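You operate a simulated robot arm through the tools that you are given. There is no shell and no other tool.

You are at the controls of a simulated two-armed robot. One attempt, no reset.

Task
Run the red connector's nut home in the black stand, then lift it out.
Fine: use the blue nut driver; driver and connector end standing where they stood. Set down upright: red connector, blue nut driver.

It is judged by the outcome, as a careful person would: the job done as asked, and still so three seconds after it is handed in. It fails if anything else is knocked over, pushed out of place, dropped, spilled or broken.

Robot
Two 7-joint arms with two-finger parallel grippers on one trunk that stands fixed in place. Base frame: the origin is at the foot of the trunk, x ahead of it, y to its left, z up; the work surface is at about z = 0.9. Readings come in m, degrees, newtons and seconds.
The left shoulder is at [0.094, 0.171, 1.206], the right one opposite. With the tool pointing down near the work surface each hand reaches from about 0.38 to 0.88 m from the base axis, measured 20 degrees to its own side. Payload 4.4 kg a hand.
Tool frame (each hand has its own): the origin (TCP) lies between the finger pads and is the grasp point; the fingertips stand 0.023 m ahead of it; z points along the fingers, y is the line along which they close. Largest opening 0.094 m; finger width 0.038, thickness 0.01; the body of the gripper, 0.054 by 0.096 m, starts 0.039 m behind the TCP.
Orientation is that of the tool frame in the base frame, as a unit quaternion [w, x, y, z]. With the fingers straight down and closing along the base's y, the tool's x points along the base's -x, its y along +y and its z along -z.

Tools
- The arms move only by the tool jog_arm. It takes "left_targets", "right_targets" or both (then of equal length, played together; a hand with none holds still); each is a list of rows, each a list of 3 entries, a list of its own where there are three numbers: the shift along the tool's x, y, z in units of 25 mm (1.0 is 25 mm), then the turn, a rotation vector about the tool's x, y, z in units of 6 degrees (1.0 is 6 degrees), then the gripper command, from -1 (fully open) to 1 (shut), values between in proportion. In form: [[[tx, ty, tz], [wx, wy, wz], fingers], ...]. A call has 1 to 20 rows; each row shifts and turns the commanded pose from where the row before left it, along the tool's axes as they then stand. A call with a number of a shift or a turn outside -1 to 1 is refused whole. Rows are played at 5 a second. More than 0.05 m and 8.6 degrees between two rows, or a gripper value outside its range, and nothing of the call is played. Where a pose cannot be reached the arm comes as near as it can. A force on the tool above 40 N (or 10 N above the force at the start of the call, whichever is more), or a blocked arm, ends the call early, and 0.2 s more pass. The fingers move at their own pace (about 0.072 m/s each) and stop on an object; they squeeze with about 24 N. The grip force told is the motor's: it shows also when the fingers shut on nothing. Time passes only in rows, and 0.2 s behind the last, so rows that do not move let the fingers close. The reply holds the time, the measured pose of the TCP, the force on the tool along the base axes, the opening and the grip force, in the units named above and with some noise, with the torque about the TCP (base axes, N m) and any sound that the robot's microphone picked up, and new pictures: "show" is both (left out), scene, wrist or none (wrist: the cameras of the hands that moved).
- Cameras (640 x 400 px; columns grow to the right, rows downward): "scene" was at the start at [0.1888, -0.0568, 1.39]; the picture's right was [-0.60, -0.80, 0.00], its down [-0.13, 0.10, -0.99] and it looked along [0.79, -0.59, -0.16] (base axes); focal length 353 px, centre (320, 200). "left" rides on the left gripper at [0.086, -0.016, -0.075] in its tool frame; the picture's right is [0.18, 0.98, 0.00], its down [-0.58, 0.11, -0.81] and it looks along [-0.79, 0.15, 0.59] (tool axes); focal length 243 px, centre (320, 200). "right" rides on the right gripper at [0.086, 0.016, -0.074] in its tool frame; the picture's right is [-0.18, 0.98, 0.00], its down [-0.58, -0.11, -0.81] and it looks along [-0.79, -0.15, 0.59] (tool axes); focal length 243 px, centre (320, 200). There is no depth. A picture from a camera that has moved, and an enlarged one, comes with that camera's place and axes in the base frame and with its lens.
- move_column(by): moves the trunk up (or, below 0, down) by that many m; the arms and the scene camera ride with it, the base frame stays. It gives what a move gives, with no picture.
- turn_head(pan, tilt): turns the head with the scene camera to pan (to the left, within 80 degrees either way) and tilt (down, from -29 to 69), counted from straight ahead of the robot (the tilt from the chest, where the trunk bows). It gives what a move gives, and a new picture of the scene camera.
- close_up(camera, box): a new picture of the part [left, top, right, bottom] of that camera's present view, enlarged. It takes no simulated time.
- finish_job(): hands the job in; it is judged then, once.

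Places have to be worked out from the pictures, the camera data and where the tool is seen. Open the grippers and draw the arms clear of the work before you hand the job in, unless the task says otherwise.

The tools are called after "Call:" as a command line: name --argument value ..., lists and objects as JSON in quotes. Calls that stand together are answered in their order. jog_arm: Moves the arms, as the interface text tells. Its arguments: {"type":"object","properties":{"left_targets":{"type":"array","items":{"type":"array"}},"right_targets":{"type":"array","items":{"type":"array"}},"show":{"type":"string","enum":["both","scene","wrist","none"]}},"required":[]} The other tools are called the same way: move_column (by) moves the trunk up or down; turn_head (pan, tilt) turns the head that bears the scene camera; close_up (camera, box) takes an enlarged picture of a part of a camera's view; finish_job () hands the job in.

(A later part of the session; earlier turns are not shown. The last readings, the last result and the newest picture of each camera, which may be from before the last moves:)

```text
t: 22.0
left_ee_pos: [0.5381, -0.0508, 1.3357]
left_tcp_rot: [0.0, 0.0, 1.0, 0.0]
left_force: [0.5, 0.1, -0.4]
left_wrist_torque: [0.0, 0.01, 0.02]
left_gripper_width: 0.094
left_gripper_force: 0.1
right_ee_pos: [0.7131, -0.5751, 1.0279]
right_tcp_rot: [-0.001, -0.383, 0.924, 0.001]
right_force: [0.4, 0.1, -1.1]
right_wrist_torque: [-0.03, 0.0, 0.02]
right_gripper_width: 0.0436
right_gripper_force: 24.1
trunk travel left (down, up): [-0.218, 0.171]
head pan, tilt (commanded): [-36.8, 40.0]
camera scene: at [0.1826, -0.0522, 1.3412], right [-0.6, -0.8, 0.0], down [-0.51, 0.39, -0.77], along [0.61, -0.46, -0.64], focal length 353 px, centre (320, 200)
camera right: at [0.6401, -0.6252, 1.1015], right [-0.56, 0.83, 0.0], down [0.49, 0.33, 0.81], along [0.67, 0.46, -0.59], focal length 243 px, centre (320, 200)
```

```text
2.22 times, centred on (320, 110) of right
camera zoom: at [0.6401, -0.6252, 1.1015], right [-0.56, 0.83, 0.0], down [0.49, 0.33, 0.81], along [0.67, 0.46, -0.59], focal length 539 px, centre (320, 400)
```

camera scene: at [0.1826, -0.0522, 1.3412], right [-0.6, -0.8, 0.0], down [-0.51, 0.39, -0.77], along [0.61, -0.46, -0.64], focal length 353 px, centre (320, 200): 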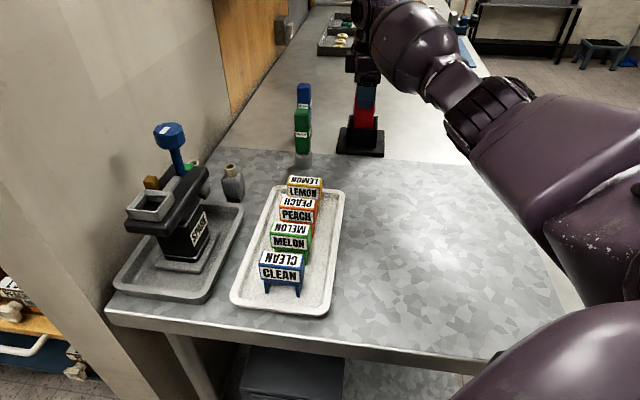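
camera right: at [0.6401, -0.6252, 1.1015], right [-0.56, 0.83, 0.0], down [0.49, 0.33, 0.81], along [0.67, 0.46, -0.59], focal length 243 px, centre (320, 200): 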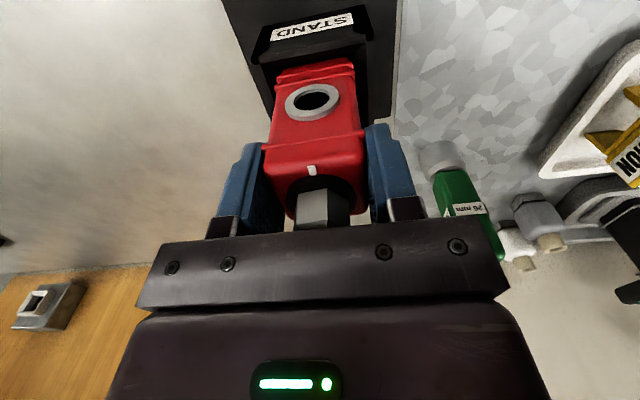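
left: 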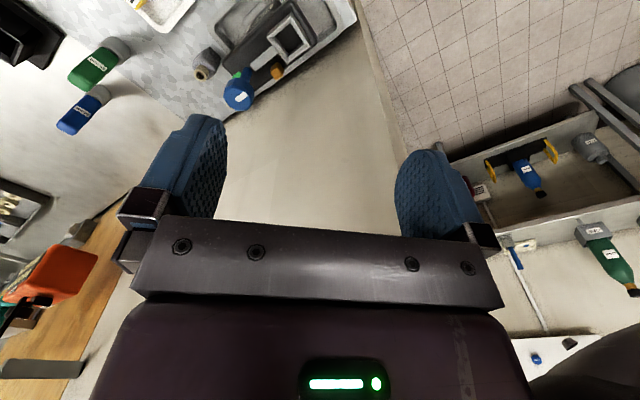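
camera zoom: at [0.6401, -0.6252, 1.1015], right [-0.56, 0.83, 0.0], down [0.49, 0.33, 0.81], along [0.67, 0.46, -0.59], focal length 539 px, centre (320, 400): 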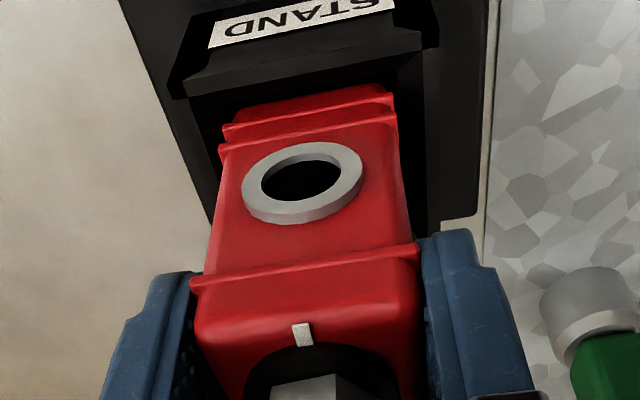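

The bottom is inside the well with no contact force. I continue down 22 mm more, then check.

Call:
jog_arm --right_targets '[[[0, 0, 0.2], [0, 0, 0], 1], [[0, 0, 0.2], [0, 0, 0], 1], [[0, 0, 0.2], [0, 0, 0], 1], [[0, 0, 0.2], [0, 0, 0], 1], [[0, 0, 0.08], [0, 0, 0], 1], [[0, 0, 0], [0, 0, 0], 1]]'

Call:
close_up --camera "right" --box '[220, 20, 420, 200]'

Call:
close_up --camera "scene" --box '[310, 60, 430, 170]'

```text
t: 23.4
left_ee_pos: [0.5372, -0.0522, 1.3353]
left_tcp_rot: [-0.001, 0.0, 1.0, 0.0]
left_force: [0.3, 0.1, -0.5]
left_wrist_torque: [-0.01, -0.05, -0.03]
left_gripper_width: 0.0942
left_gripper_force: 0.0
right_ee_pos: [0.7118, -0.5751, 1.005]
right_tcp_rot: [0.0, -0.383, 0.924, 0.001]
right_force: [0.4, 0.1, -0.4]
right_wrist_torque: [-0.03, 0.0, -0.01]
right_gripper_width: 0.0436
right_gripper_force: 23.8
trunk travel left (down, up): [-0.218, 0.171]
head pan, tilt (commanded): [-36.8, 40.0]
camera scene: at [0.1826, -0.0522, 1.3412], right [-0.6, -0.8, 0.0], down [-0.51, 0.39, -0.77], along [0.61, -0.46, -0.64], focal length 353 px, centre (320, 200)
camera right: at [0.6392, -0.6253, 1.079], right [-0.56, 0.83, 0.0], down [0.49, 0.33, 0.81], along [0.67, 0.46, -0.59], focal length 243 px, centre (320, 200)
```

scene: 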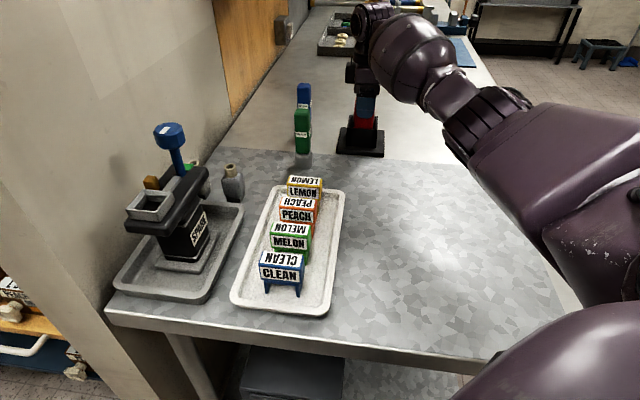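
right: 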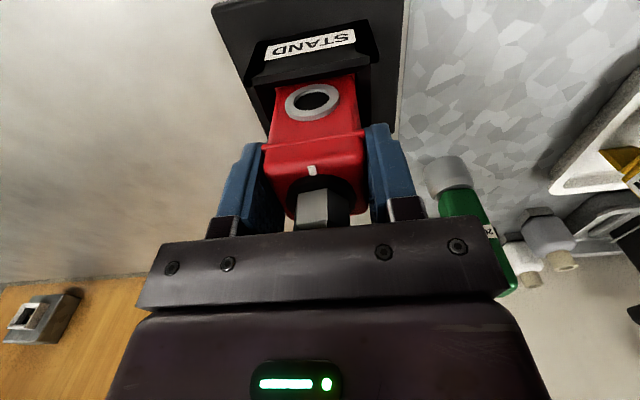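

```text
2.22 times, centred on (320, 110) of right
camera zoom: at [0.6392, -0.6253, 1.079], right [-0.56, 0.83, 0.0], down [0.49, 0.33, 0.81], along [0.67, 0.46, -0.59], focal length 539 px, centre (320, 400)
```

zoom: 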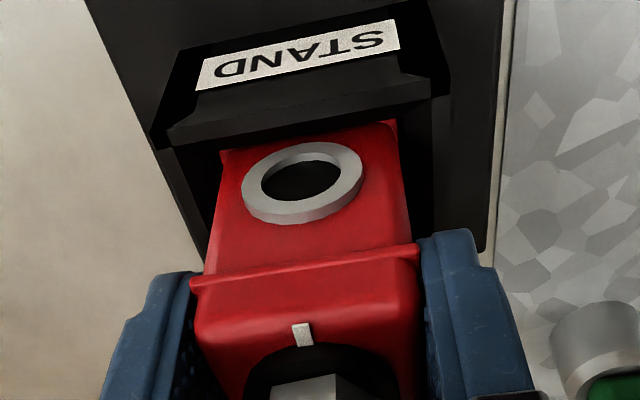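

```text
3.64 times, centred on (370, 115) of scene
camera zoom: at [0.1826, -0.0522, 1.3412], right [-0.6, -0.8, 0.0], down [-0.51, 0.39, -0.77], along [0.61, -0.46, -0.64], focal length 1282 px, centre (138, 509)
```

zoom: 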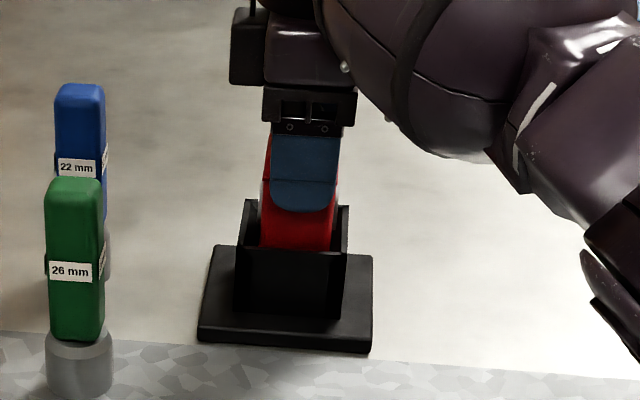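

Still no contact force at TCP z≈1.005. The side disc is about to pass the rim, so I lower in 2.5 mm steps and watch the force.

Call:
jog_arm --right_targets '[[[0, 0, 0.1], [0, 0, 0], 1], [[0, 0, 0.1], [0, 0, 0], 1], [[0, 0, 0], [0, 0, 0], 1]]' --show "wrist"

Call:
close_up --camera "right" --box '[240, 20, 400, 140]'

```text
t: 24.2
left_ee_pos: [0.537, -0.0511, 1.3351]
left_tcp_rot: [0.0, 0.0, 1.0, 0.0]
left_force: [-0.4, 0.6, -0.6]
left_wrist_torque: [0.02, 0.02, 0.0]
left_gripper_width: 0.0941
left_gripper_force: 0.1
right_ee_pos: [0.7127, -0.5745, 1.0014]
right_tcp_rot: [0.001, -0.382, 0.924, 0.001]
right_force: [0.1, -0.1, -1.5]
right_wrist_torque: [-0.02, 0.01, -0.04]
right_gripper_width: 0.0436
right_gripper_force: 24.2
trunk travel left (down, up): [-0.218, 0.171]
head pan, tilt (commanded): [-36.8, 40.0]
camera right: at [0.6401, -0.6252, 1.0747], right [-0.56, 0.83, 0.0], down [0.49, 0.33, 0.81], along [0.67, 0.46, -0.59], focal length 243 px, centre (320, 200)
```

right: 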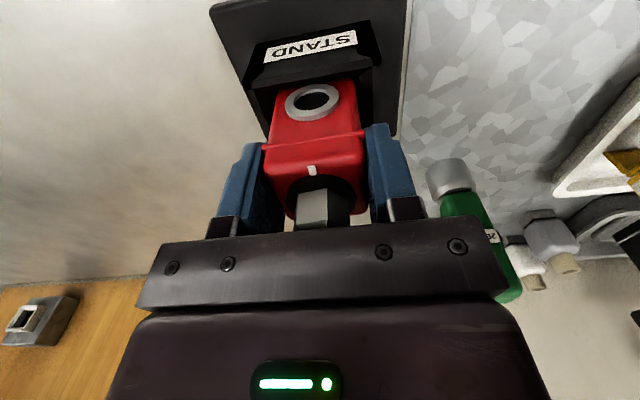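

```text
3.33 times, centred on (320, 80) of right
camera zoom: at [0.6401, -0.6252, 1.0747], right [-0.56, 0.83, 0.0], down [0.49, 0.33, 0.81], along [0.67, 0.46, -0.59], focal length 809 px, centre (320, 600)
```

zoom: 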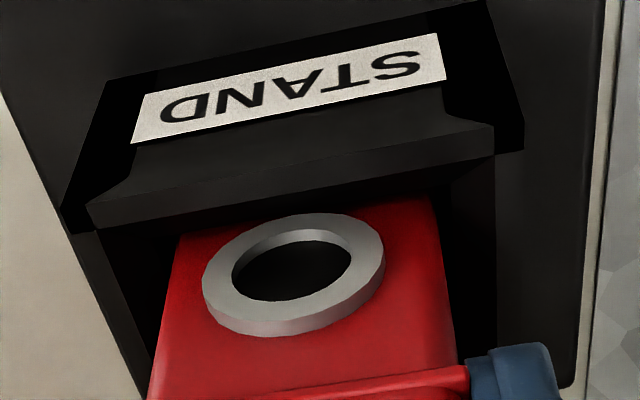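

The disc appears to slip inside the rim. I go down another 7.5 mm carefully.

Call:
jog_arm --right_targets '[[[0, 0, 0.1], [0, 0, 0], 1], [[0, 0, 0.1], [0, 0, 0], 1], [[0, 0, 0.1], [0, 0, 0], 1], [[0, 0, 0], [0, 0, 0], 1]]' --show "wrist"

Call:
close_up --camera "scene" --box '[320, 70, 420, 165]'

```text
t: 25.2
left_ee_pos: [0.5375, -0.0514, 1.3359]
left_tcp_rot: [0.0, 0.0, 1.0, 0.0]
left_force: [0.2, -0.5, -0.6]
left_wrist_torque: [0.02, 0.03, 0.01]
left_gripper_width: 0.0943
left_gripper_force: 0.0
right_ee_pos: [0.7141, -0.5747, 0.9927]
right_tcp_rot: [0.0, -0.382, 0.924, -0.001]
right_force: [0.2, -0.6, -1.5]
right_wrist_torque: [-0.01, 0.0, 0.01]
right_gripper_width: 0.044
right_gripper_force: 24.5
trunk travel left (down, up): [-0.218, 0.171]
head pan, tilt (commanded): [-36.8, 40.0]
camera right: at [0.6403, -0.6254, 1.0668], right [-0.56, 0.83, 0.0], down [0.49, 0.33, 0.81], along [0.67, 0.46, -0.59], focal length 243 px, centre (320, 200)
```

right: 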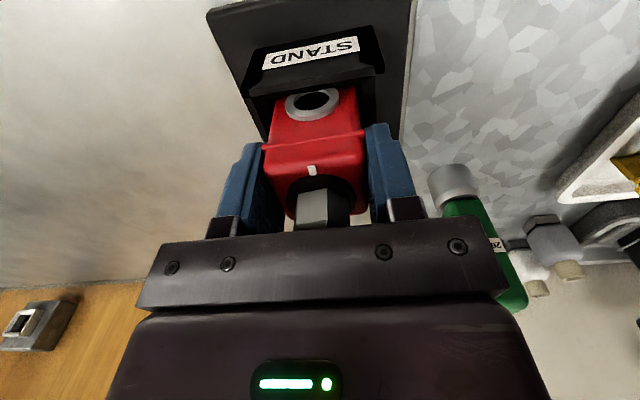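

```text
4.21 times, centred on (370, 118) of scene
camera zoom: at [0.1826, -0.0522, 1.3412], right [-0.6, -0.8, 0.0], down [-0.51, 0.39, -0.77], along [0.61, -0.46, -0.64], focal length 1485 px, centre (110, 547)
```

zoom: 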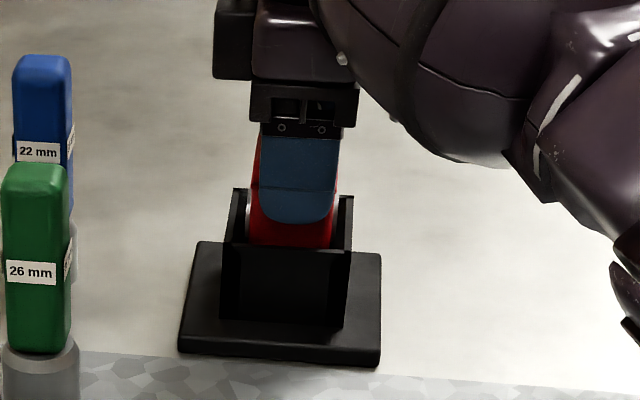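

Still free-hanging (force ≈ −1.5 N). I go on in 2 mm steps until the floor of the well takes the weight.

Call:
jog_arm --right_targets '[[[0, 0, 0.08], [0, 0, 0], 1], [[0, 0, 0.0], [0, 0, 0], 1]]' --show "none"

Call:
jog_arm --right_targets '[[[0, 0, 0.08], [0, 0, 0], 1], [[0, 0, 0.0], [0, 0, 0], 1]]' --show "none"

```text
t: 25.8
left_ee_pos: [0.5363, -0.0516, 1.3361]
left_tcp_rot: [0.0, -0.001, 1.0, 0.0]
left_force: [-0.6, 0.3, -0.5]
left_wrist_torque: [-0.02, -0.03, 0.01]
left_gripper_width: 0.0939
left_gripper_force: 0.0
right_ee_pos: [0.7122, -0.5742, 0.9925]
right_tcp_rot: [0.001, -0.383, 0.924, -0.001]
right_force: [2.3, -1.7, 4.8]
right_wrist_torque: [-0.06, 0.0, 0.03]
right_gripper_width: 0.0439
right_gripper_force: 23.8
trunk travel left (down, up): [-0.218, 0.171]
head pan, tilt (commanded): [-36.8, 40.0]
```

```text
t: 26.4
left_ee_pos: [0.5361, -0.051, 1.3365]
left_tcp_rot: [0.0, 0.0, 1.0, -0.001]
left_force: [-0.3, -0.4, 0.1]
left_wrist_torque: [0.0, 0.01, 0.02]
left_gripper_width: 0.094
left_gripper_force: 0.0
right_ee_pos: [0.7129, -0.5735, 0.9937]
right_tcp_rot: [0.002, -0.383, 0.924, -0.002]
right_force: [2.3, -4.1, 17.1]
right_wrist_torque: [-0.13, 0.21, 0.03]
right_gripper_width: 0.0434
right_gripper_force: 24.3
trunk travel left (down, up): [-0.218, 0.171]
head pan, tilt (commanded): [-36.8, 40.0]
```

Floor contact: the force rose to +17 N, so the well floor is ~12 mm above the table. I back off 2 mm and open the gripper, then see how the connector sits.

Call:
jog_arm --right_targets '[[[0, 0, -0.09], [0, 0, 0], 1], [[0, 0, 0], [0, 0, 0], 1], [[0, 0, 0], [0, 0, 0], 0.1], [[0, 0, 0], [0, 0, 0], -0.3], [[0, 0, 0], [0, 0, 0], -1], [[0, 0, 0], [0, 0, 0], -1], [[0, 0, 0], [0, 0, 0], -1]]'

Call:
close_up --camera "right" --box '[220, 20, 420, 240]'

```text
t: 28.0
left_ee_pos: [0.5381, -0.0516, 1.3355]
left_tcp_rot: [0.001, -0.001, 1.0, 0.0]
left_force: [0.8, 0.3, -0.5]
left_wrist_torque: [0.01, 0.02, -0.02]
left_gripper_width: 0.0939
left_gripper_force: 0.1
right_ee_pos: [0.7122, -0.575, 0.9923]
right_tcp_rot: [0.0, -0.383, 0.924, 0.0]
right_force: [0.0, -0.2, -1.0]
right_wrist_torque: [-0.01, -0.03, 0.02]
right_gripper_width: 0.0943
right_gripper_force: 0.1
trunk travel left (down, up): [-0.218, 0.171]
head pan, tilt (commanded): [-36.8, 40.0]
camera scene: at [0.1824, -0.0522, 1.3413], right [-0.6, -0.8, 0.0], down [-0.51, 0.39, -0.77], along [0.61, -0.46, -0.64], focal length 353 px, centre (320, 200)
camera right: at [0.6399, -0.6253, 1.0653], right [-0.56, 0.83, 0.0], down [0.49, 0.33, 0.81], along [0.67, 0.46, -0.59], focal length 243 px, centre (320, 200)
```

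scene: 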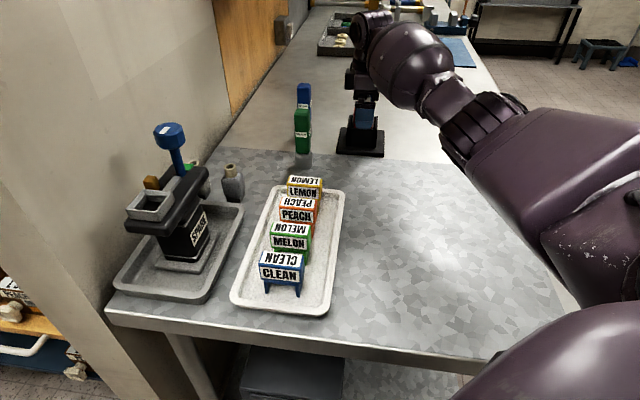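
right: 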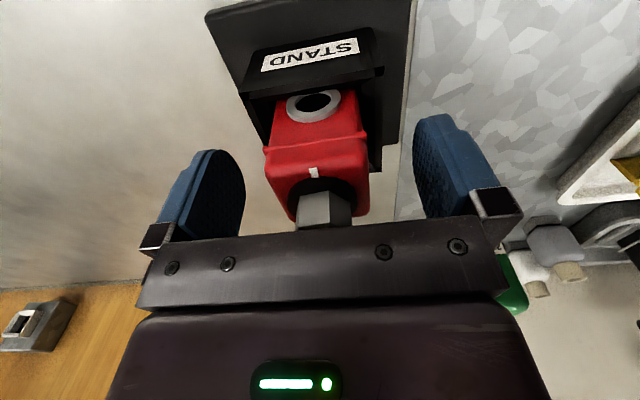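

```text
1.82 times, centred on (320, 130) of right
camera zoom: at [0.6399, -0.6253, 1.0653], right [-0.56, 0.83, 0.0], down [0.49, 0.33, 0.81], along [0.67, 0.46, -0.59], focal length 441 px, centre (320, 327)
```

zoom: 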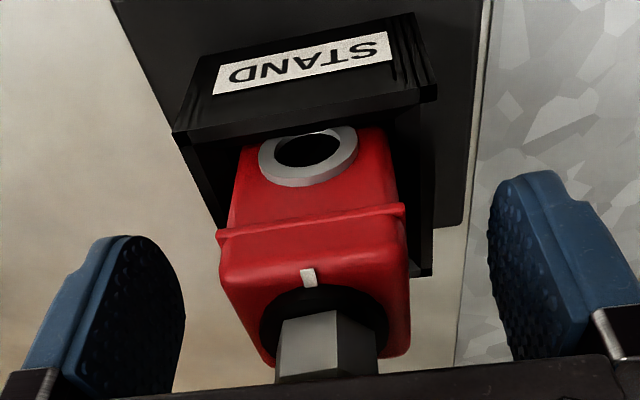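

The connector stands in the well, released. I raise the hand 100 mm and look at the connector in the stand and the blue driver beyond.

Call:
jog_arm --right_targets '[[[0, 0, -0.4], [0, 0, 0], -1], [[0, 0, -0.9], [0, 0, 0], -1], [[0, 0, -0.9], [0, 0, 0], -1], [[0, 0, -0.9], [0, 0, 0], -1], [[0, 0, -0.9], [0, 0, 0], -1], [[0, 0, 0], [0, 0, 0], -1]]'

Call:
close_up --camera "right" --box '[250, 0, 410, 120]'

Call:
close_up --camera "right" --box '[260, 130, 420, 235]'

Call:
close_up --camera "scene" --box '[280, 60, 400, 170]'

```text
t: 29.4
left_ee_pos: [0.5379, -0.0513, 1.3362]
left_tcp_rot: [0.0, 0.0, 1.0, 0.001]
left_force: [0.0, -0.2, -0.4]
left_wrist_torque: [0.02, 0.01, -0.02]
left_gripper_width: 0.094
left_gripper_force: 0.1
right_ee_pos: [0.7151, -0.5742, 1.0912]
right_tcp_rot: [0.0, -0.382, 0.924, 0.0]
right_force: [-0.4, 0.4, -0.4]
right_wrist_torque: [0.01, 0.01, 0.02]
right_gripper_width: 0.0939
right_gripper_force: 0.1
trunk travel left (down, up): [-0.218, 0.171]
head pan, tilt (commanded): [-36.8, 40.0]
camera scene: at [0.1828, -0.0523, 1.3411], right [-0.6, -0.8, 0.0], down [-0.51, 0.39, -0.77], along [0.61, -0.46, -0.64], focal length 353 px, centre (320, 200)
camera right: at [0.6416, -0.6247, 1.1648], right [-0.56, 0.83, 0.0], down [0.49, 0.33, 0.81], along [0.66, 0.46, -0.59], focal length 243 px, centre (320, 200)
```

scene: 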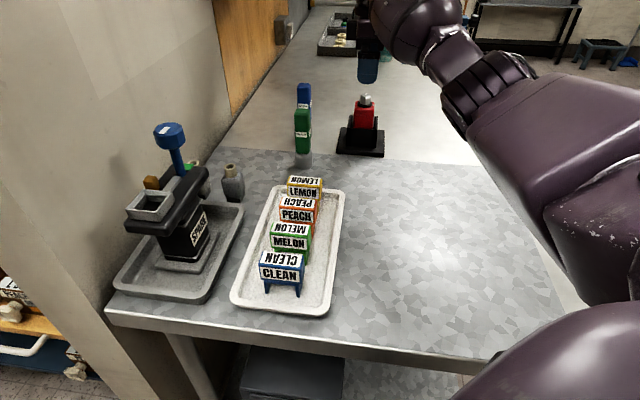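
right: 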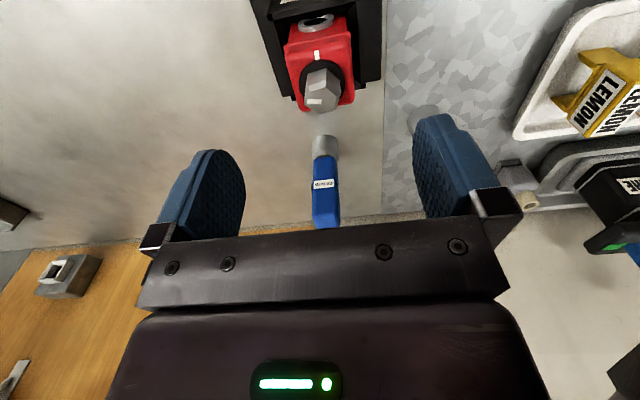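

```text
3.33 times, centred on (330, 60) of right
camera zoom: at [0.6416, -0.6247, 1.1648], right [-0.56, 0.83, 0.0], down [0.49, 0.33, 0.81], along [0.66, 0.46, -0.59], focal length 809 px, centre (287, 667)
```

zoom: 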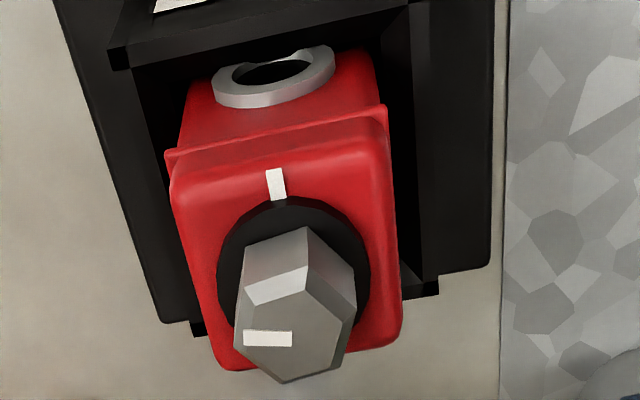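

```text
3.81 times, centred on (340, 182) of right
camera zoom: at [0.6416, -0.6247, 1.1648], right [-0.56, 0.83, 0.0], down [0.49, 0.33, 0.81], along [0.66, 0.46, -0.59], focal length 924 px, centre (244, 267)
```

zoom: 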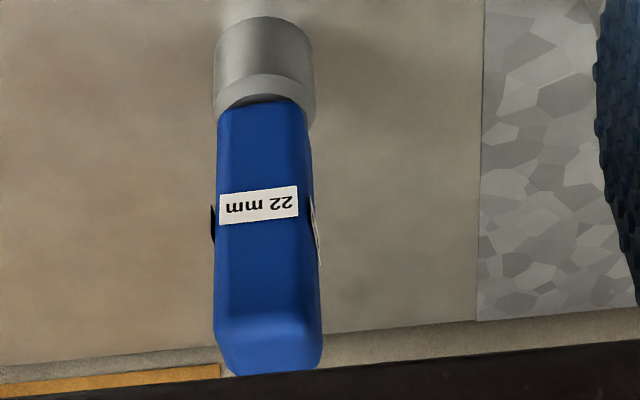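

```text
3.64 times, centred on (340, 115) of scene
camera zoom: at [0.1828, -0.0523, 1.3411], right [-0.6, -0.8, 0.0], down [-0.51, 0.39, -0.77], along [0.61, -0.46, -0.64], focal length 1282 px, centre (247, 509)
```

zoom: 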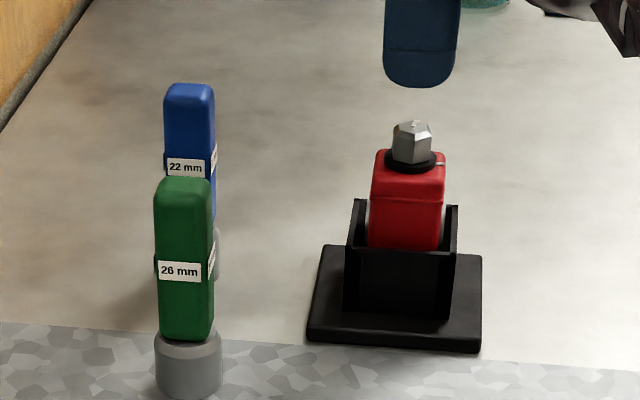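

The connector is seated upright in the well. Blue driver centre refines to ≈(0.827,-0.490), top ≈1.028, faces aligned at 45°. I raise the hand 50 mm and rotate back to yaw -45° so a pitch can extend its reach while the pads stay vertical.

Call:
jog_arm --right_targets '[[[0, 0, -0.7], [0, 0, 0], -1], [[0, 0, -0.7], [0, 0, 0], -1], [[0, 0, -0.6], [0, 0, 0.5], -1], [[0, 0, 0], [0, 0, 1], -1], [[0, 0, 0], [0, 0, 1], -1], [[0, 0, 0], [0, 0, 1], -1], [[0, 0, 0], [0, 0, 1], -1], [[0, 0, 0], [0, 0, 1], -1], [[0, 0, 0], [0, 0, 1], -1], [[0, 0, 0], [0, 0, 1], -1], [[0, 0, 0], [0, 0, 1], -1], [[0, 0, 0], [0, 0, 1], -1], [[0, 0, 0], [0, 0, 1], -1], [[0, 0, 0], [0, 0, 1], -1], [[0, 0, 0], [0, 0, 1], -1], [[0, 0, 0], [0, 0, 1], -1], [[0, 0, 0], [0, 0, 1], -1], [[0, 0, 0], [0, 0, 0.5], -1]]' --show "wrist"

Call:
close_up --camera "scene" --box '[260, 0, 460, 130]'

```text
t: 33.2
left_ee_pos: [0.538, -0.051, 1.3354]
left_tcp_rot: [0.0, 0.0, 1.0, 0.0]
left_force: [0.2, 0.1, -0.4]
left_wrist_torque: [-0.02, -0.01, 0.05]
left_gripper_width: 0.0942
left_gripper_force: 0.1
right_ee_pos: [0.7129, -0.5742, 1.1416]
right_tcp_rot: [0.001, 0.383, 0.924, 0.0]
right_force: [0.4, -0.6, 0.0]
right_wrist_torque: [0.01, 0.01, 0.0]
right_gripper_width: 0.0939
right_gripper_force: 0.1
trunk travel left (down, up): [-0.218, 0.171]
head pan, tilt (commanded): [-36.8, 40.0]
camera right: at [0.6627, -0.5039, 1.215], right [0.83, 0.56, 0.0], down [0.33, -0.49, 0.81], along [0.45, -0.67, -0.59], focal length 243 px, centre (320, 200)
```

right: 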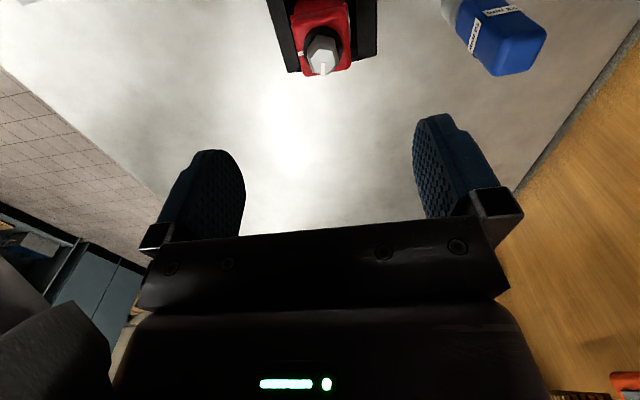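

```text
3.08 times, centred on (360, 65) of scene
camera zoom: at [0.1825, -0.0521, 1.3412], right [-0.6, -0.8, 0.0], down [-0.51, 0.39, -0.77], along [0.61, -0.46, -0.64], focal length 1085 px, centre (197, 615)
```

zoom: 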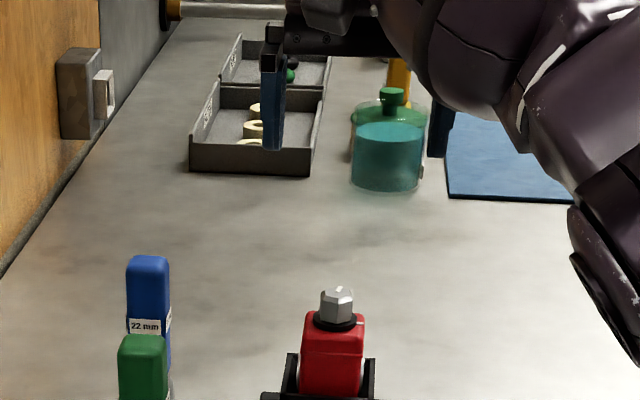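

I test reach by translating at z≈1.14 (well clear of tops) to above the blue driver, untilted.

Call:
jog_arm --right_targets '[[[-0.138, 0.934, 0], [0, 0, 0], -1], [[-0.138, 0.934, 0], [0, 0, 0], -1], [[-0.138, 0.934, 0], [0, 0, 0], -1], [[-0.138, 0.934, 0], [0, 0, 0], -1], [[-0.138, 0.934, 0], [0, 0, 0], -1], [[-0.138, 0.934, 0], [0, 0, 0], -1], [[0, 0, 0], [0, 0, 0], -1]]'

```text
t: 34.8
left_ee_pos: [0.5373, -0.0508, 1.3371]
left_tcp_rot: [0.0, 0.0, 1.0, 0.0]
left_force: [-0.7, 0.1, 0.5]
left_wrist_torque: [0.01, -0.01, 0.04]
left_gripper_width: 0.0941
left_gripper_force: 0.1
right_ee_pos: [0.7945, -0.4826, 1.1416]
right_tcp_rot: [-0.001, 0.384, 0.924, 0.0]
right_force: [0.4, -0.3, -0.7]
right_wrist_torque: [-0.01, -0.01, -0.01]
right_gripper_width: 0.0944
right_gripper_force: 0.1
right hand out of reach, approached as far as the arm can: row 4, 5, 6
trunk travel left (down, up): [-0.218, 0.171]
head pan, tilt (commanded): [-36.8, 40.0]
camera scene: at [0.1825, -0.0521, 1.3413], right [-0.6, -0.8, 0.0], down [-0.51, 0.39, -0.77], along [0.61, -0.46, -0.64], focal length 353 px, centre (320, 200)
camera right: at [0.7449, -0.411, 1.2158], right [0.83, 0.56, 0.0], down [0.33, -0.49, 0.81], along [0.46, -0.67, -0.59], focal length 243 px, centre (320, 200)
```

scene: 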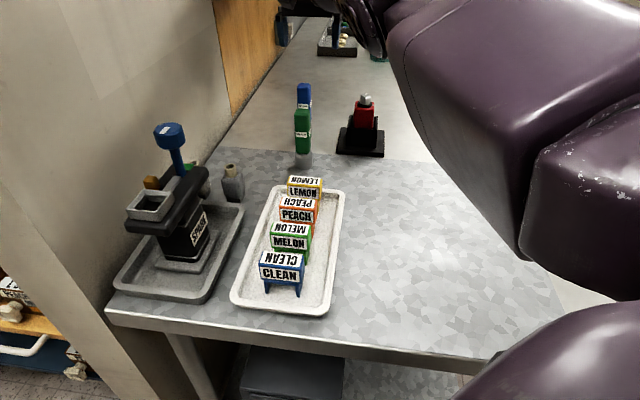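
right: 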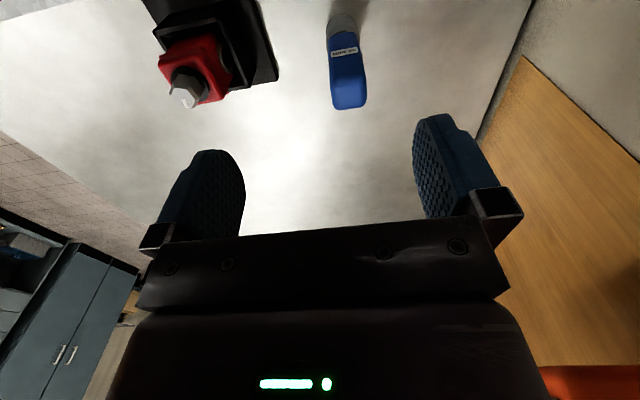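

The arm stops ~3 cm short untilted at this height. I take a zoom of the blue driver from here to refine its position and orientation, then add a pitch.

Call:
close_up --camera "right" --box '[290, 0, 410, 120]'

```text
3.33 times, centred on (350, 60) of right
camera zoom: at [0.7449, -0.411, 1.2158], right [0.83, 0.56, 0.0], down [0.33, -0.49, 0.81], along [0.46, -0.67, -0.59], focal length 809 px, centre (220, 667)
```

zoom: 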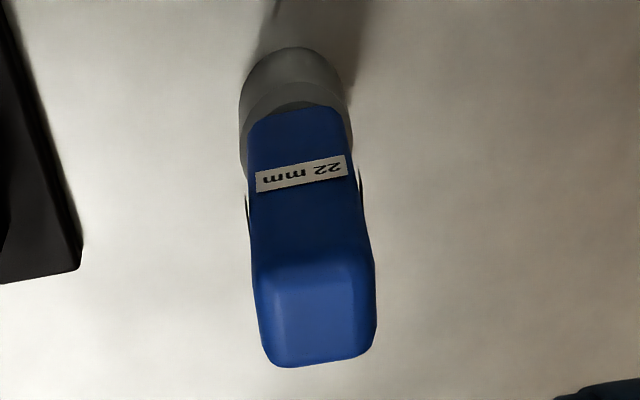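

Blue driver centre ≈(0.826,-0.489), faces at 45°±2°. I pitch the fingers outward 12° in place and see what the arm reaches.

Call:
jog_arm --right_targets '[[[0, 0, 0], [0, -1, 0], -1], [[0, 0, 0], [0, -1, 0], -1], [[0, 0, 0], [0, 0, 0], -1]]' --show "wrist"

```text
t: 35.6
left_ee_pos: [0.5374, -0.0511, 1.3362]
left_tcp_rot: [-0.001, 0.0, 1.0, -0.001]
left_force: [0.0, -0.4, 0.2]
left_wrist_torque: [0.0, -0.01, -0.01]
left_gripper_width: 0.094
left_gripper_force: 0.0
right_ee_pos: [0.8209, -0.494, 1.1465]
right_tcp_rot: [0.096, 0.38, 0.919, -0.039]
right_force: [0.2, -0.1, -0.4]
right_wrist_torque: [0.0, 0.03, 0.0]
right_gripper_width: 0.0937
right_gripper_force: 0.0
right hand out of reach, approached as far as the arm can: row 1, 2
trunk travel left (down, up): [-0.218, 0.171]
head pan, tilt (commanded): [-36.8, 40.0]
camera right: at [0.762, -0.4111, 1.1999], right [0.82, 0.57, 0.04], down [0.21, -0.36, 0.91], along [0.53, -0.74, -0.41], focal length 243 px, centre (320, 200)
```

right: 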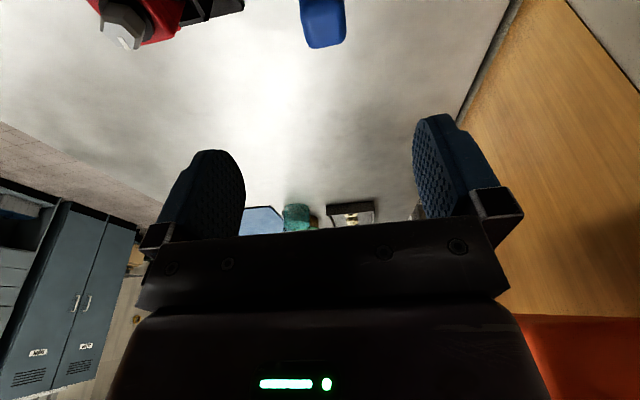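

Pitch of 12° nearly closes the gap (0.821,-0.494 reached) and the command persists. Lowering the trunk 8 cm should put the wrist nearer shoulder height at the grasp level for a little more reach; fingertips then remain around z≈1.04, above the driver's top.

Call:
move_column --by -0.08

Call:
close_up --camera "scene" --box '[200, 0, 440, 150]'

Call:
close_up --camera "right" --box '[220, 0, 440, 130]'

```text
t: 36.4
left_ee_pos: [0.5359, -0.0491, 1.2756]
left_tcp_rot: [-0.005, 0.002, 1.0, -0.001]
left_force: [0.4, -0.3, -0.1]
left_wrist_torque: [-0.02, 0.04, 0.01]
left_gripper_width: 0.0941
left_gripper_force: 0.0
right_ee_pos: [0.8419, -0.4898, 0.995]
right_tcp_rot: [0.036, 0.375, 0.924, -0.066]
right_force: [-1.7, 1.5, 17.9]
right_wrist_torque: [0.38, 0.07, 0.03]
right_gripper_width: 0.0939
right_gripper_force: 0.1
trunk travel left (down, up): [-0.162, 0.226]
head pan, tilt (commanded): [-36.8, 40.0]
stopped: the force on the tool passed its limit at 82 N (the readings are from after the stop); the commanded pose is now the measured one
```

```text
2.67 times, centred on (320, 75) of scene
camera zoom: at [0.2273, -0.0495, 1.2808], right [-0.6, -0.8, 0.0], down [-0.51, 0.38, -0.77], along [0.62, -0.46, -0.64], focal length 940 px, centre (320, 533)
```

zoom: 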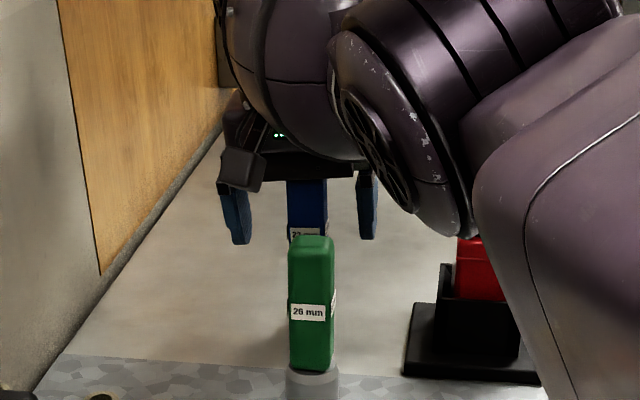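

```text
2.91 times, centred on (330, 65) of right
camera zoom: at [0.7901, -0.409, 1.0553], right [0.82, 0.57, -0.07], down [0.33, -0.36, 0.88], along [0.47, -0.74, -0.48], focal length 706 px, centre (291, 593)
```

zoom: 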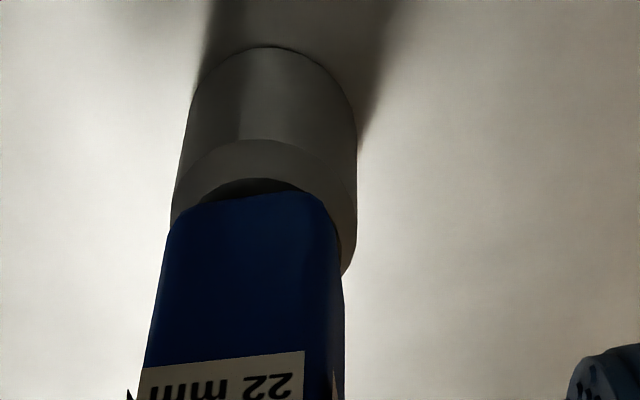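

The trunk move also carried the shoulders forward, and the palm came down on the blue driver's top (stop at 82 N). I immediately lift the right hand straight up along base z in small steps to unload the driver.

Call:
jog_arm --right_targets '[[[-0.02, -0.019, -0.2], [0, 0, 0], -1], [[-0.04, -0.034, -0.35], [0, 0, 0], -1], [[-0.04, -0.034, -0.35], [0, 0, 0], -1], [[0, 0, 0], [0, 0, 0], -1]]'

Call:
close_up --camera "right" --box '[220, 0, 440, 130]'

Call:
close_up --camera "scene" --box '[220, 40, 400, 160]'

```text
t: 37.4
left_ee_pos: [0.5364, -0.049, 1.2762]
left_tcp_rot: [-0.005, 0.0, 1.0, -0.002]
left_force: [1.0, 0.3, 0.0]
left_wrist_torque: [-0.01, 0.01, 0.0]
left_gripper_width: 0.0937
left_gripper_force: 0.0
right_ee_pos: [0.8416, -0.491, 1.0144]
right_tcp_rot: [0.034, 0.376, 0.924, -0.068]
right_force: [-0.2, -0.2, 0.0]
right_wrist_torque: [-0.01, 0.01, 0.01]
right_gripper_width: 0.094
right_gripper_force: 0.0
trunk travel left (down, up): [-0.162, 0.226]
head pan, tilt (commanded): [-36.8, 40.0]
camera scene: at [0.2273, -0.0493, 1.2809], right [-0.6, -0.8, 0.0], down [-0.51, 0.38, -0.77], along [0.62, -0.46, -0.64], focal length 353 px, centre (320, 200)
camera right: at [0.7892, -0.4095, 1.0756], right [0.82, 0.57, -0.08], down [0.33, -0.36, 0.87], along [0.47, -0.74, -0.48], focal length 243 px, centre (320, 200)
```

scene: 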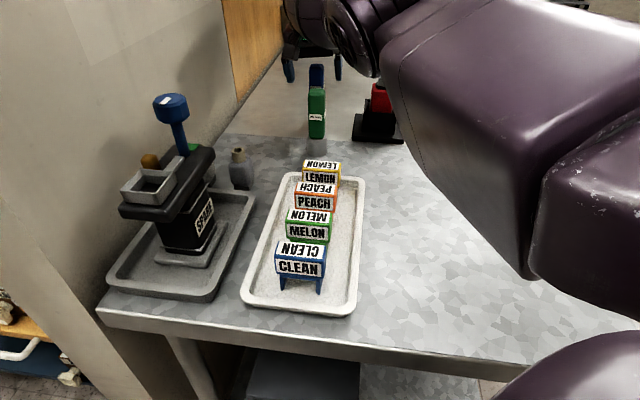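
right: 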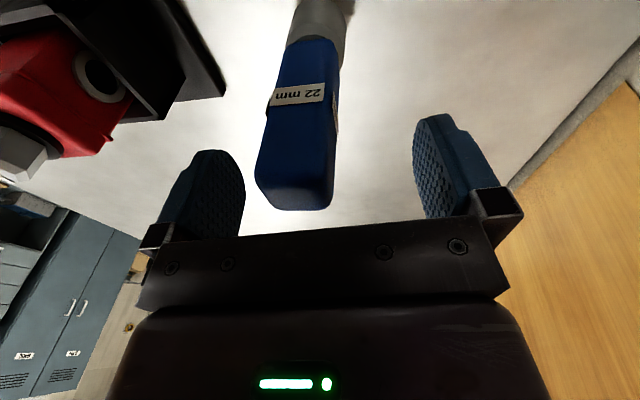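

```text
2.91 times, centred on (330, 65) of right
camera zoom: at [0.7892, -0.4095, 1.0756], right [0.82, 0.57, -0.08], down [0.33, -0.36, 0.87], along [0.47, -0.74, -0.48], focal length 706 px, centre (291, 593)
```

zoom: 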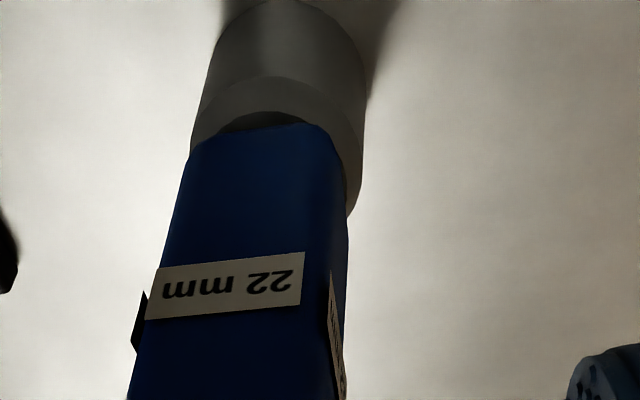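

```text
3.33 times, centred on (310, 100) of scene
camera zoom: at [0.2273, -0.0493, 1.2809], right [-0.6, -0.8, 0.0], down [-0.51, 0.38, -0.77], along [0.62, -0.46, -0.64], focal length 1176 px, centre (353, 533)
```

zoom: 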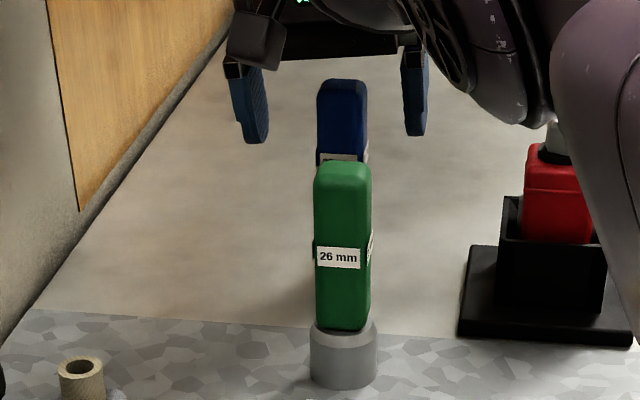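

The driver stayed standing and appears un-displaced (base ≈(0.822–0.826,-0.490), face still at 45°). The shoulders are now ~4.5 cm further forward, so I can level the tool. I raise 55 mm and undo the small roll/pitch.

Call:
jog_arm --right_targets '[[[-0.084, -0.073, -0.727], [0, 0, 0], -1], [[-0.084, -0.073, -0.727], [0, 0, 0], -1], [[-0.084, -0.073, -0.727], [0, 0, 0], -1], [[0, 0, 0], [-0.475, 0.547, 0.06], -1], [[0, 0, 0], [-0.475, 0.547, 0.06], -1], [[0, 0, 0], [0, 0, 0], -1]]'

Call:
close_up --camera "right" --box '[240, 0, 440, 140]'

Call:
close_up --camera "scene" --box '[220, 40, 420, 170]'

```text
t: 38.8
left_ee_pos: [0.5364, -0.049, 1.2773]
left_tcp_rot: [-0.005, 0.001, 1.0, -0.002]
left_force: [0.3, 0.6, -0.4]
left_wrist_torque: [0.01, 0.01, -0.01]
left_gripper_width: 0.0941
left_gripper_force: 0.0
right_ee_pos: [0.8293, -0.4858, 1.0692]
right_tcp_rot: [0.001, 0.382, 0.924, 0.002]
right_force: [-0.8, 0.4, -0.2]
right_wrist_torque: [-0.04, 0.0, 0.0]
right_gripper_width: 0.0941
right_gripper_force: 0.1
right hand out of reach, approached as far as the arm can: row 4, 5
trunk travel left (down, up): [-0.162, 0.226]
head pan, tilt (commanded): [-36.8, 40.0]
camera scene: at [0.2274, -0.0493, 1.2809], right [-0.6, -0.8, 0.0], down [-0.51, 0.38, -0.77], along [0.62, -0.46, -0.64], focal length 353 px, centre (320, 200)
camera right: at [0.779, -0.4151, 1.1426], right [0.82, 0.57, 0.0], down [0.33, -0.49, 0.81], along [0.46, -0.66, -0.59], focal length 243 px, centre (320, 200)
```

scene: 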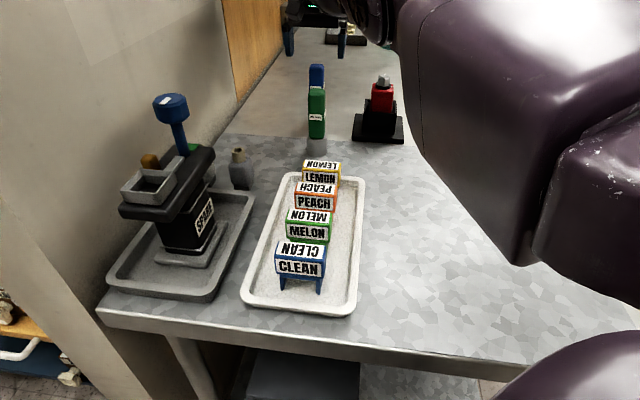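
right: 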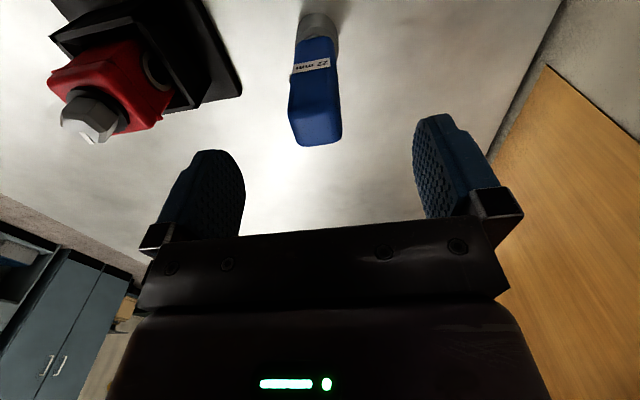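

```text
2.86 times, centred on (340, 70) of right
camera zoom: at [0.779, -0.4151, 1.1426], right [0.82, 0.57, 0.0], down [0.33, -0.49, 0.81], along [0.46, -0.66, -0.59], focal length 693 px, centre (263, 571)
```

zoom: 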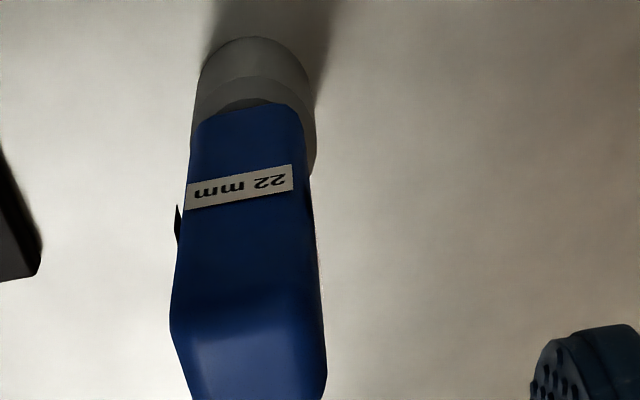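

```text
3.08 times, centred on (320, 105) of scene
camera zoom: at [0.2274, -0.0493, 1.2809], right [-0.6, -0.8, 0.0], down [-0.51, 0.38, -0.77], along [0.62, -0.46, -0.64], focal length 1085 px, centre (320, 492)
```

zoom: 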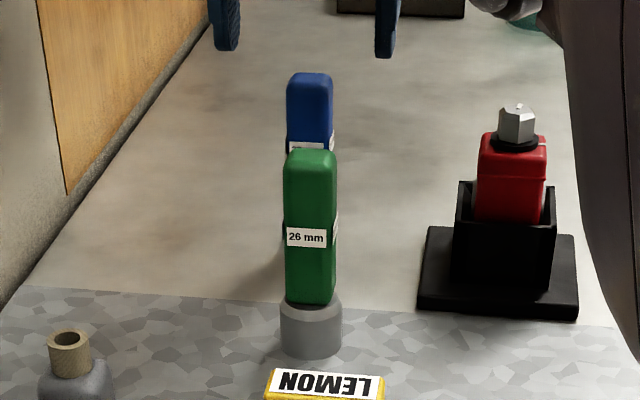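

Tool is level now; driver centre from this view ≈(0.8255,-0.4875). I shift the command onto the driver's axis first, at the current height, and check.

Call:
jog_arm --right_targets '[[[0.529, -0.4, 0], [0, 0, 0], -1], [[0, 0, 0], [0, 0, 0], -1], [[0, 0, 0], [0, 0, 0], -1]]' --show "wrist"

Call:
close_up --camera "right" --box '[220, 0, 420, 160]'

```text
t: 39.6
left_ee_pos: [0.5375, -0.0489, 1.2768]
left_tcp_rot: [-0.004, 0.0, 1.0, -0.001]
left_force: [0.6, -0.7, 0.0]
left_wrist_torque: [-0.03, -0.03, 0.02]
left_gripper_width: 0.0941
left_gripper_force: 0.1
right_ee_pos: [0.8272, -0.4897, 1.071]
right_tcp_rot: [0.0, 0.382, 0.924, 0.0]
right_force: [1.0, 0.8, -1.0]
right_wrist_torque: [0.02, -0.02, 0.03]
right_gripper_width: 0.0939
right_gripper_force: 0.0
right hand out of reach, approached as far as the arm can: row 1
trunk travel left (down, up): [-0.162, 0.226]
head pan, tilt (commanded): [-36.8, 40.0]
camera right: at [0.7774, -0.4189, 1.1448], right [0.82, 0.57, 0.0], down [0.33, -0.49, 0.81], along [0.46, -0.66, -0.59], focal length 243 px, centre (320, 200)
```

right: 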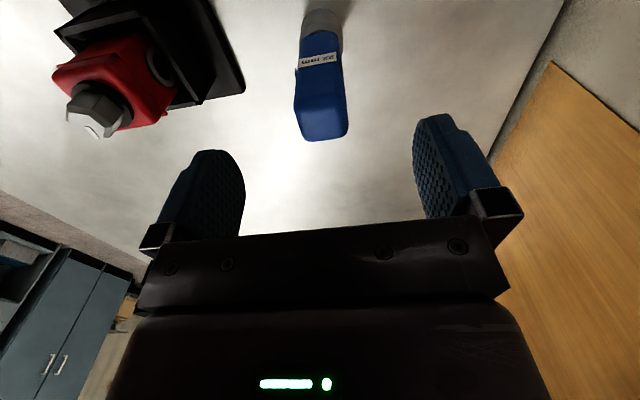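

```text
2.50 times, centred on (320, 80) of right
camera zoom: at [0.7774, -0.4189, 1.1448], right [0.82, 0.57, 0.0], down [0.33, -0.49, 0.81], along [0.46, -0.66, -0.59], focal length 606 px, centre (320, 500)
```

zoom: 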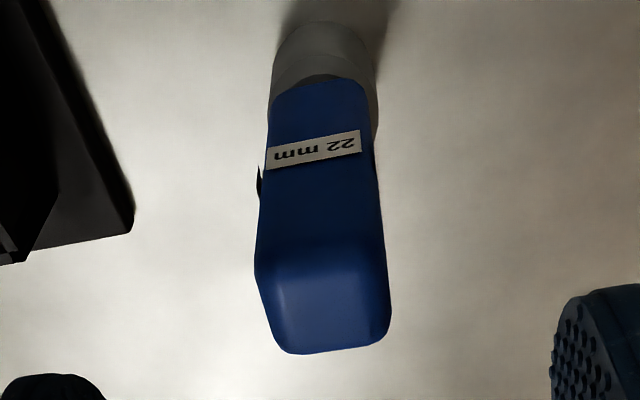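

Centered within ~2 mm. I nudge 2 mm inward and descend to TCP z≈1.018 with fingers open around the handle.

Call:
jog_arm --right_targets '[[[0.08, 0, 0.3], [0, 0, 0], -1], [[0, 0, 0.5], [0, 0, 0], -1], [[0, 0, 0.5], [0, 0, 0], -1], [[0, 0, 0.5], [0, 0, 0], -1], [[0, 0, 0.3], [0, 0, 0], -1], [[0, 0, 0], [0, 0, 0], -1]]'

Call:
close_up --camera "scene" --box '[220, 20, 420, 150]'

```text
t: 41.0
left_ee_pos: [0.5367, -0.0497, 1.2765]
left_tcp_rot: [-0.004, 0.001, 1.0, -0.002]
left_force: [-0.2, 0.3, -0.5]
left_wrist_torque: [0.0, -0.03, 0.0]
left_gripper_width: 0.094
left_gripper_force: 0.1
right_ee_pos: [0.8314, -0.4897, 1.0178]
right_tcp_rot: [0.0, 0.382, 0.924, 0.001]
right_force: [-0.2, 0.6, 0.0]
right_wrist_torque: [0.0, -0.01, -0.04]
right_gripper_width: 0.0941
right_gripper_force: 0.1
right hand out of reach, approached as far as the arm can: row 2
trunk travel left (down, up): [-0.162, 0.226]
head pan, tilt (commanded): [-36.8, 40.0]
camera scene: at [0.2274, -0.0495, 1.281], right [-0.6, -0.8, 0.0], down [-0.51, 0.38, -0.77], along [0.62, -0.46, -0.64], focal length 353 px, centre (320, 200)
camera right: at [0.7806, -0.4184, 1.0919], right [0.82, 0.57, 0.0], down [0.33, -0.49, 0.81], along [0.46, -0.66, -0.59], focal length 243 px, centre (320, 200)
```

scene: 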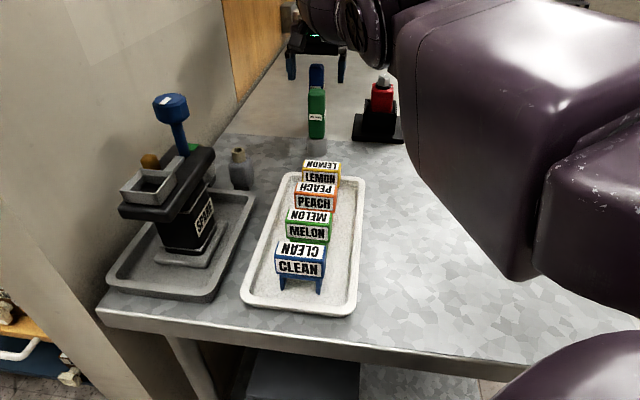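
right: 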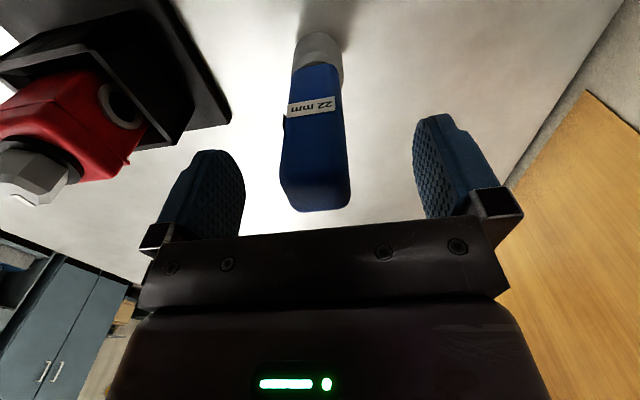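

```text
3.08 times, centred on (320, 85) of scene
camera zoom: at [0.2274, -0.0495, 1.281], right [-0.6, -0.8, 0.0], down [-0.51, 0.38, -0.77], along [0.62, -0.46, -0.64], focal length 1085 px, centre (320, 554)
```

zoom: 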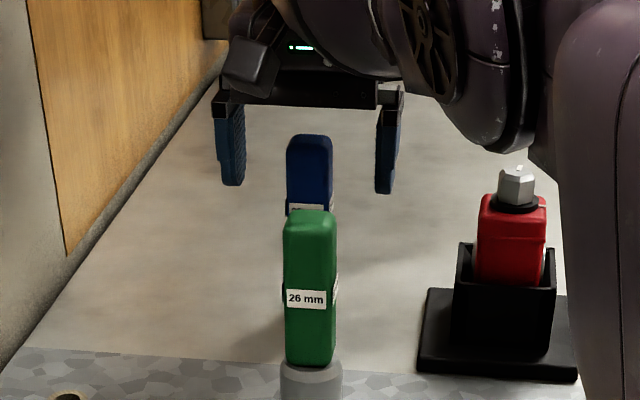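

The fingers straddle the handle. I zoom in to check the driver's offset within the jaws before closing.

Call:
close_up --camera "right" --box '[230, 20, 430, 230]'

```text
1.90 times, centred on (330, 125) of right
camera zoom: at [0.7806, -0.4184, 1.0919], right [0.82, 0.57, 0.0], down [0.33, -0.49, 0.81], along [0.46, -0.66, -0.59], focal length 462 px, centre (301, 343)
```

zoom: 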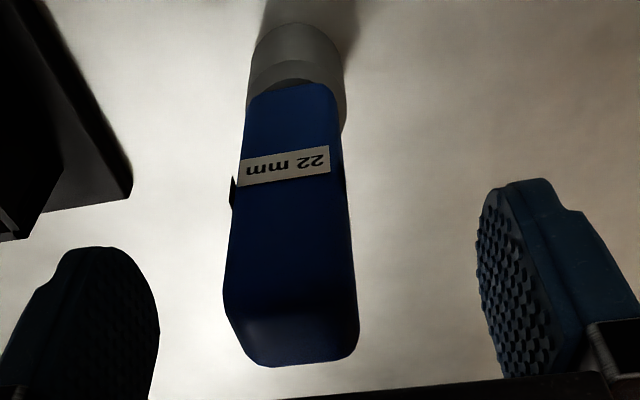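

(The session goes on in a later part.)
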